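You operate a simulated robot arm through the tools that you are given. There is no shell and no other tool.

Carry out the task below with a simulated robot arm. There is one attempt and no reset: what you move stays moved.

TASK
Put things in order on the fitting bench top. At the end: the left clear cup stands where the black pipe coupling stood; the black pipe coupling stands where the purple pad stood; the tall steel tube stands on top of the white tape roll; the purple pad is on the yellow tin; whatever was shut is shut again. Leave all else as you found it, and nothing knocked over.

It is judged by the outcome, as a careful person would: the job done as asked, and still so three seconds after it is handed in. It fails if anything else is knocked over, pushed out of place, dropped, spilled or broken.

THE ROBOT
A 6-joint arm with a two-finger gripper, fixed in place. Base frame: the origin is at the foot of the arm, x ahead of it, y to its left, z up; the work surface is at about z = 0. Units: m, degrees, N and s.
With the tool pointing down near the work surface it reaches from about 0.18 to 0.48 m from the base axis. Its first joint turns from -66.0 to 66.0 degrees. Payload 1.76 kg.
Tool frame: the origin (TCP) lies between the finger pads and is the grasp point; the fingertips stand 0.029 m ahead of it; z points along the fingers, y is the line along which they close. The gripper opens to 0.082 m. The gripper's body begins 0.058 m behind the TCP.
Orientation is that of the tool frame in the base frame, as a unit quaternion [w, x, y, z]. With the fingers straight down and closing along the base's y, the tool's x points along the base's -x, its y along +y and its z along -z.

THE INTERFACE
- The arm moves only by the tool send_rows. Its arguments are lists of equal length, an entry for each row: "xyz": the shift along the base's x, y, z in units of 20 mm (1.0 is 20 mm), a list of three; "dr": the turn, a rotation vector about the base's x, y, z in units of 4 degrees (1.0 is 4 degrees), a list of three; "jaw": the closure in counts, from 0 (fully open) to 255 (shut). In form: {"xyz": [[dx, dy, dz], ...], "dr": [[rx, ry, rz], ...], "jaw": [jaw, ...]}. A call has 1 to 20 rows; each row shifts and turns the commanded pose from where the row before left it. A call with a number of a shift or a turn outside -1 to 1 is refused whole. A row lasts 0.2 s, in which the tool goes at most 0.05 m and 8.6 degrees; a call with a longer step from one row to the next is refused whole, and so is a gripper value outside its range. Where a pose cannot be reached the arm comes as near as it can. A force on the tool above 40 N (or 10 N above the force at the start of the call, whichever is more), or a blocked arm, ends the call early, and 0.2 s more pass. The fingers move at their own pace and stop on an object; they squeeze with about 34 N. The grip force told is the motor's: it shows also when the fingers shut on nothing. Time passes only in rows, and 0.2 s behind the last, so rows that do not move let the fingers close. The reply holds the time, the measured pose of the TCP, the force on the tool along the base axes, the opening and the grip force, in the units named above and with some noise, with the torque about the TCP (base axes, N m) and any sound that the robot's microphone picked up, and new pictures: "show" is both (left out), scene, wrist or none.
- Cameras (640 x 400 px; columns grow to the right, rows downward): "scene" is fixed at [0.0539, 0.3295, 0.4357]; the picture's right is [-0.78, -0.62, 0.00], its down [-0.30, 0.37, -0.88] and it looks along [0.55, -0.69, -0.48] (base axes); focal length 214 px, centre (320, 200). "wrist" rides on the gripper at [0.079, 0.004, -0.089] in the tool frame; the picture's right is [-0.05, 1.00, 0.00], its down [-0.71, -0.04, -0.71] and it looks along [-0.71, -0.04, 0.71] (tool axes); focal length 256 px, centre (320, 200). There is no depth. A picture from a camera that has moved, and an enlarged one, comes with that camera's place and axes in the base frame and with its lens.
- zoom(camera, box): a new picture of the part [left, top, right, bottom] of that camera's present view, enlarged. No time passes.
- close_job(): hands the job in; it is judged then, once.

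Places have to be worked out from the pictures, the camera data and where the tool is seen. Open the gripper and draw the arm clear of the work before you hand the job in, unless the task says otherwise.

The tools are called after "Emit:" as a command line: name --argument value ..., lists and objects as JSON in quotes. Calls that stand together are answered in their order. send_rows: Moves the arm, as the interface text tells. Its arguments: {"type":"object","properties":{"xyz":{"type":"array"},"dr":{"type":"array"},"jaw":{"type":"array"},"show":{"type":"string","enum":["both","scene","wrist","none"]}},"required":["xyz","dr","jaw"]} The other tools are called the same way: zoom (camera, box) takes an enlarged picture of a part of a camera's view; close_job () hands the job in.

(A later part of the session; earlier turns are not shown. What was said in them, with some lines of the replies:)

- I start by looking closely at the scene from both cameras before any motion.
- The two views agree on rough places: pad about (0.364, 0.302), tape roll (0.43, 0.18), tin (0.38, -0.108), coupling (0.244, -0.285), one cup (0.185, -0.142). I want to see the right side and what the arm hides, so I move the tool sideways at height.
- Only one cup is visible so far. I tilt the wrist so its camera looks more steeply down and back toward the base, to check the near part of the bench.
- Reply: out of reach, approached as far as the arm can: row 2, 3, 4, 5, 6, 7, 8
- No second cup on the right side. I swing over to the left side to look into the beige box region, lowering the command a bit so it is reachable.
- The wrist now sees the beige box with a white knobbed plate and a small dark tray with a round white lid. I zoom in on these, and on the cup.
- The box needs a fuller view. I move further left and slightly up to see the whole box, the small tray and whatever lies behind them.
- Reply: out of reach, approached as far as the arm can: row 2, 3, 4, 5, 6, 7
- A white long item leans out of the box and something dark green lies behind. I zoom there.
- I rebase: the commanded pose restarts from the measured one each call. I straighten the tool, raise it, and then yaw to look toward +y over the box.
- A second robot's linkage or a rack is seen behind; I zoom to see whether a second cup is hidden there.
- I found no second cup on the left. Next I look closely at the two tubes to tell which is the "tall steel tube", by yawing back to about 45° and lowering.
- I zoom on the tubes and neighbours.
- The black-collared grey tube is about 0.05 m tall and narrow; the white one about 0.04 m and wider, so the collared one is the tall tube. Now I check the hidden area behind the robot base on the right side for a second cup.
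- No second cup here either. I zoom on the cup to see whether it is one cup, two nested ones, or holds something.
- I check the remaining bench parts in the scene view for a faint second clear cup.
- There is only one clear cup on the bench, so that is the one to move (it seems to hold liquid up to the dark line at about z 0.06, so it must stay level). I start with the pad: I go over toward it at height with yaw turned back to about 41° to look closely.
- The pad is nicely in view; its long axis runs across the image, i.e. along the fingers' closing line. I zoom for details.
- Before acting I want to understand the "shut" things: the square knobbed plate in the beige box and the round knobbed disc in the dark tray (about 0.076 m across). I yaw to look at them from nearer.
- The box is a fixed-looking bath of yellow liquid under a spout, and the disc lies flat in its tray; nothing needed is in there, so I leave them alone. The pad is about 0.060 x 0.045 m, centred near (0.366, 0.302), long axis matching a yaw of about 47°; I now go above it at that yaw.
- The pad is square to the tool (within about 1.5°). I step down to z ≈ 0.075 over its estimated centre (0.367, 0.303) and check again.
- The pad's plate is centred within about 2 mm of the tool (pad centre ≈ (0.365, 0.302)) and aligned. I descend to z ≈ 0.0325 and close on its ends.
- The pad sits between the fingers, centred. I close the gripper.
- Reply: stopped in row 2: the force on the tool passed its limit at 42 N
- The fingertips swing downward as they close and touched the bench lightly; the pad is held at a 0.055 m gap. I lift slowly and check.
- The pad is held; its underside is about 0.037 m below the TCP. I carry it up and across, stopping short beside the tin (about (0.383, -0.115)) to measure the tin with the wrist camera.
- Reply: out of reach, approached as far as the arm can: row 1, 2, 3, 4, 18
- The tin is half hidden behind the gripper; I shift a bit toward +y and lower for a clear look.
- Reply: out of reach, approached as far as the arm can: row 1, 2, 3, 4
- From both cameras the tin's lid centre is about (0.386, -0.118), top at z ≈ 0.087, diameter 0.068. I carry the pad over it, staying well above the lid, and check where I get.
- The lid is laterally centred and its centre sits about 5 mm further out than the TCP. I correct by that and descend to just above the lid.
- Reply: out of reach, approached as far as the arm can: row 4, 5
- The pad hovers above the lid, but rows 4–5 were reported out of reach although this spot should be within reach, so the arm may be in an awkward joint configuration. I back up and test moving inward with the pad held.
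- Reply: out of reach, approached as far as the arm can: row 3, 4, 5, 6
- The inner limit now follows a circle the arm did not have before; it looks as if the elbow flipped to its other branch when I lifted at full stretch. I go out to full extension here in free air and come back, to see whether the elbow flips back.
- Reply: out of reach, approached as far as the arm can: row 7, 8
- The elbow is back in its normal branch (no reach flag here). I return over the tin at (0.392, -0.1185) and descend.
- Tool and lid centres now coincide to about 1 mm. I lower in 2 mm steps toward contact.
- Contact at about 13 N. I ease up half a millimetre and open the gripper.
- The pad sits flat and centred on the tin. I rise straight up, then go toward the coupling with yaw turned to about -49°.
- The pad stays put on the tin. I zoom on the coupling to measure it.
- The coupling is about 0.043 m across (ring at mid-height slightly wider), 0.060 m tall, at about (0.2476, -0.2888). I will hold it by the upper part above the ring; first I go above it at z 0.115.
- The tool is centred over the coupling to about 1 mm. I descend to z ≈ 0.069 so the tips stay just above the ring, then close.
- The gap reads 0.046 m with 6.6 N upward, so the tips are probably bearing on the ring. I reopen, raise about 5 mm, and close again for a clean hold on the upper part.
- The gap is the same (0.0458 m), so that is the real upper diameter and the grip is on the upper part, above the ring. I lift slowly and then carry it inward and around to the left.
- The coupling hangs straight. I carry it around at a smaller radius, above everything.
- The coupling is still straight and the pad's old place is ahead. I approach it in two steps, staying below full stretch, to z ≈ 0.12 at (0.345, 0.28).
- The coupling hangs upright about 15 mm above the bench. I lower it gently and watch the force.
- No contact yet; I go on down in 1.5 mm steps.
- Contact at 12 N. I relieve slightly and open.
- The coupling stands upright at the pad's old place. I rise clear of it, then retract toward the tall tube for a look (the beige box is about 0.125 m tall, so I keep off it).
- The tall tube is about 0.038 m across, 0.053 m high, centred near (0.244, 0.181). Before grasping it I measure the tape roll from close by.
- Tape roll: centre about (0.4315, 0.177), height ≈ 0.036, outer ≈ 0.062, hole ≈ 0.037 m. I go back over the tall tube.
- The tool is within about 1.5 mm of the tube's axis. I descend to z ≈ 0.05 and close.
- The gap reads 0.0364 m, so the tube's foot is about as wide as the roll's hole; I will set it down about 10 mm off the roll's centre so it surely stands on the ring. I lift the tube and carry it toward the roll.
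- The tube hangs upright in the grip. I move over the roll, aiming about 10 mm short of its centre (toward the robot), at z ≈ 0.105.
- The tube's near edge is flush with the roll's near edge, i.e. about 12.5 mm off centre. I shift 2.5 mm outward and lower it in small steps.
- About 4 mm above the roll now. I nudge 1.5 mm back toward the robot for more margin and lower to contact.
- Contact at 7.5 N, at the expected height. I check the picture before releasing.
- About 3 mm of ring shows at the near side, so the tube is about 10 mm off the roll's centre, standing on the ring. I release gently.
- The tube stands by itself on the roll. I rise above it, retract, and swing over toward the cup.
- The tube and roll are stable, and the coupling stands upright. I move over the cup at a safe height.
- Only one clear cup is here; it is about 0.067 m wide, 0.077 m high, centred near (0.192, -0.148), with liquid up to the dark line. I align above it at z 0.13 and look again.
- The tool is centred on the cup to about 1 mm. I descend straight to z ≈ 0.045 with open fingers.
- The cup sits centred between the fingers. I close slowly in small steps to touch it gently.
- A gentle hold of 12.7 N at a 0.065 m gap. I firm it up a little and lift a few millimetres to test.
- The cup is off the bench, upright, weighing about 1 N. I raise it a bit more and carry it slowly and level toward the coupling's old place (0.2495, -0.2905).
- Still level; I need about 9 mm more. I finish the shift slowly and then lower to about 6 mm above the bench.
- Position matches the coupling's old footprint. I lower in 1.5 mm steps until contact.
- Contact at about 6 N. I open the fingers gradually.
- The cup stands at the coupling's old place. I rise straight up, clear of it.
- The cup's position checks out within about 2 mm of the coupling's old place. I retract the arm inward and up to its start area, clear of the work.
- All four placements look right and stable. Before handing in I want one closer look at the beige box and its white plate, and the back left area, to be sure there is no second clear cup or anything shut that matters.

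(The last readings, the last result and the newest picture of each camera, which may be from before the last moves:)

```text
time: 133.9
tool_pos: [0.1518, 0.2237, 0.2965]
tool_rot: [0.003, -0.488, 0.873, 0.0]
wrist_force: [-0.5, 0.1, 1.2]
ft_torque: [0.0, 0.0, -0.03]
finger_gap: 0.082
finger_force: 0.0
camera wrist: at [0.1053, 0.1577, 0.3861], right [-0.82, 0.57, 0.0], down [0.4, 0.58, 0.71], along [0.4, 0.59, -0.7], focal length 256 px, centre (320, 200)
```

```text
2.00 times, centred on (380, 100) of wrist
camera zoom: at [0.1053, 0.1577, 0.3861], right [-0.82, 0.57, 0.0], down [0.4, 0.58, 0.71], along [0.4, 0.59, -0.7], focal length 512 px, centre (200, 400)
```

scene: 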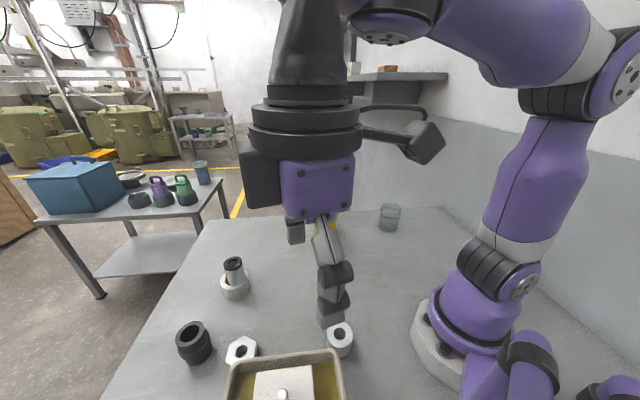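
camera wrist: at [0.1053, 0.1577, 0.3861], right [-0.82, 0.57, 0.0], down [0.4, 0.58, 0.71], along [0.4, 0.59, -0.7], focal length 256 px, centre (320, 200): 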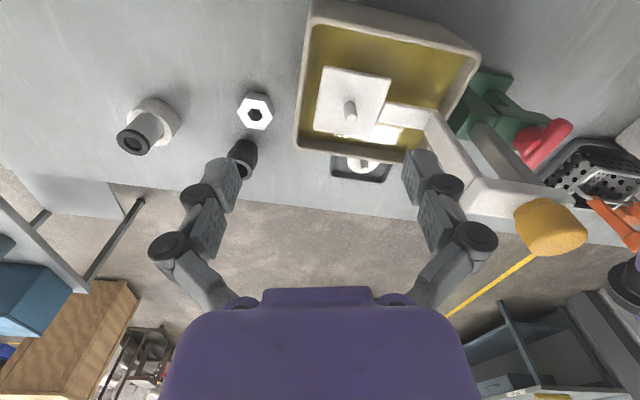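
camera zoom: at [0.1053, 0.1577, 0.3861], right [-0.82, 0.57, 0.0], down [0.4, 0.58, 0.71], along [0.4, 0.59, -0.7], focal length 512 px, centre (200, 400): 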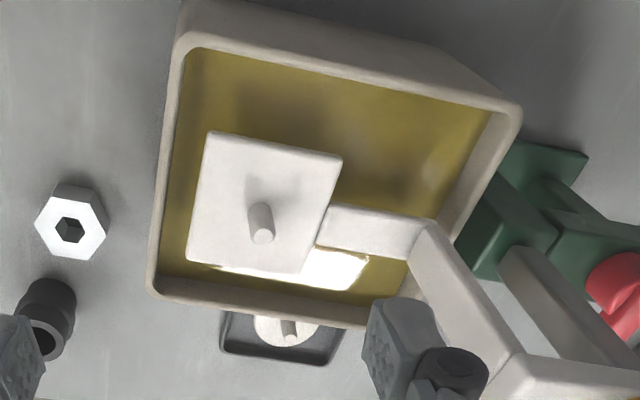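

The yellow in the box is a reflecting liquid bath with a paddle, and behind it are only a vise and tools; there is no second cup, and nothing was opened. I move the arm back to its start area and do a last check.

Emit:
send_rows --xyz '[[0.4, -0.85, 0.2], [0.4, -0.85, 0.2], [0.4, -0.85, 0.2], [0.4, -0.85, 0.2], [0.4, -0.85, 0.2], [0.4, -0.85, 0.2], [0.4, -0.85, 0.2], [0.4, -0.85, 0.2], [0.4, -0.85, 0.2], [0.4, -0.85, 0.2], [0, 0, 0], [0, 0, 0], [0, 0, 0], [0, 0, 0], [0, 0, 0]]' --dr '[[0, 0, -1], [0, 0, -1], [0, 0, -1], [0, 0, -1], [0, 0, -1], [0, 0, -1], [0, 0, -1], [0, 0, -1], [0, 0, -1], [0, 0, -1], [0, 0, -1], [0, 0, -1], [0, 0, -1], [0, 0, -1], [0, 0, -0.6]]' --jaw '[0, 0, 0, 0, 0, 0, 0, 0, 0, 0, 0, 0, 0, 0, 0]' --show "both"

Emit:
zoom --camera "scene" --box '[160, 190, 430, 390]'

```text
time: 137.1
tool_pos: [0.2303, 0.0549, 0.3359]
tool_rot: [0.003, 0.0, 1.0, -0.001]
wrist_force: [-0.1, 0.4, 0.0]
ft_torque: [-0.02, 0.02, -0.02]
finger_gap: 0.0821
finger_force: 0.0
camera wrist: at [0.1519, 0.0576, 0.4258], right [0.05, 1.0, 0.0], down [0.7, -0.04, 0.71], along [0.71, -0.04, -0.7], focal length 256 px, centre (320, 200)
```

scene: 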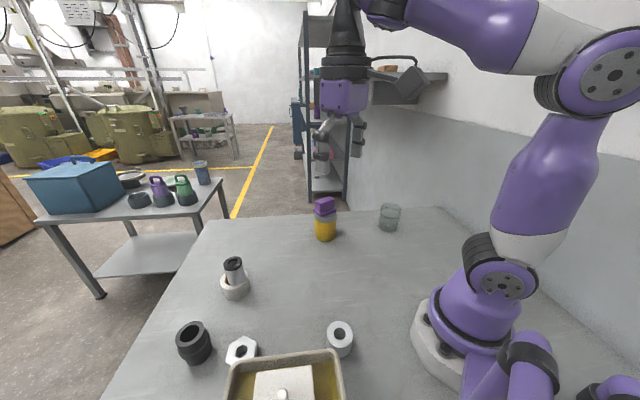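
wrist: 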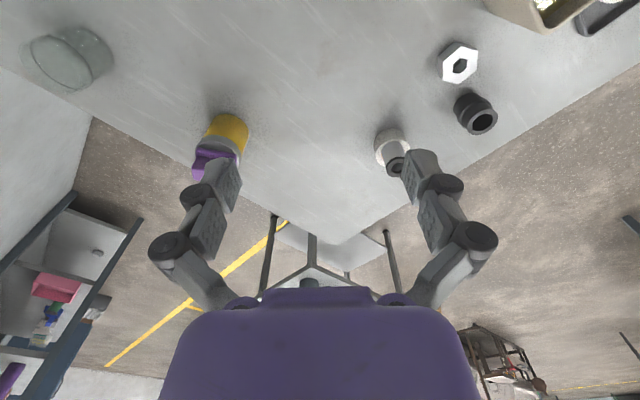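

```text
2.00 times, centred on (295, 290) of scene
camera zoom: at [0.0539, 0.3295, 0.4357], right [-0.78, -0.62, 0.0], down [-0.3, 0.37, -0.88], along [0.55, -0.69, -0.48], focal length 429 px, centre (370, 20)
```

zoom: 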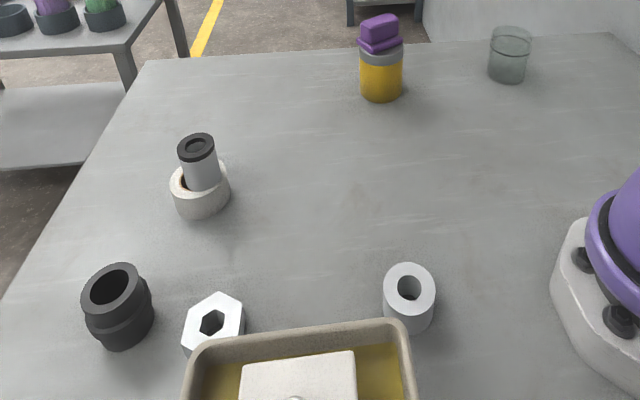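

The final view shows the cup where the coupling stood, the coupling where the pad stood, the tube on the tape roll and the pad on the tin. Everything else is unmoved, and the arm is clear with the gripper open, so I hand in the job.

Emit:
close_job

```text
The job is handed in.
```

I finished the job and handed it in. In the last view everything was upright and still:

- **Clear cup:** it stands where the black coupling stood, within about 2 mm by my measurement. It appeared to hold liquid, so I carried it level.
- **Black pipe coupling:** it stands where the purple pad stood, also within about 2 mm.
- **Tall steel tube:** it stands on the white tape roll, about 10 mm off the roll's centre. The tube is about as wide as the roll's hole, so centring it risked dropping it in.
- **Purple pad:** it sits flat and roughly centred on the yellow tin's lid.
- **Shut things:** I opened nothing, so there was nothing to shut again.

**Two judgement calls:**
- **Which cup:** you asked for the left clear cup, but I found only one after looking over the bench from several angles, so I moved that one.
- **Which tube:** I took the grey tube with the black collar as the tall one. It is about 53 mm high, against about 38 mm for the white one.

The hex nut, the white tube, the beige box and the dark tray look unmoved. The arm is parked clear with the gripper open.
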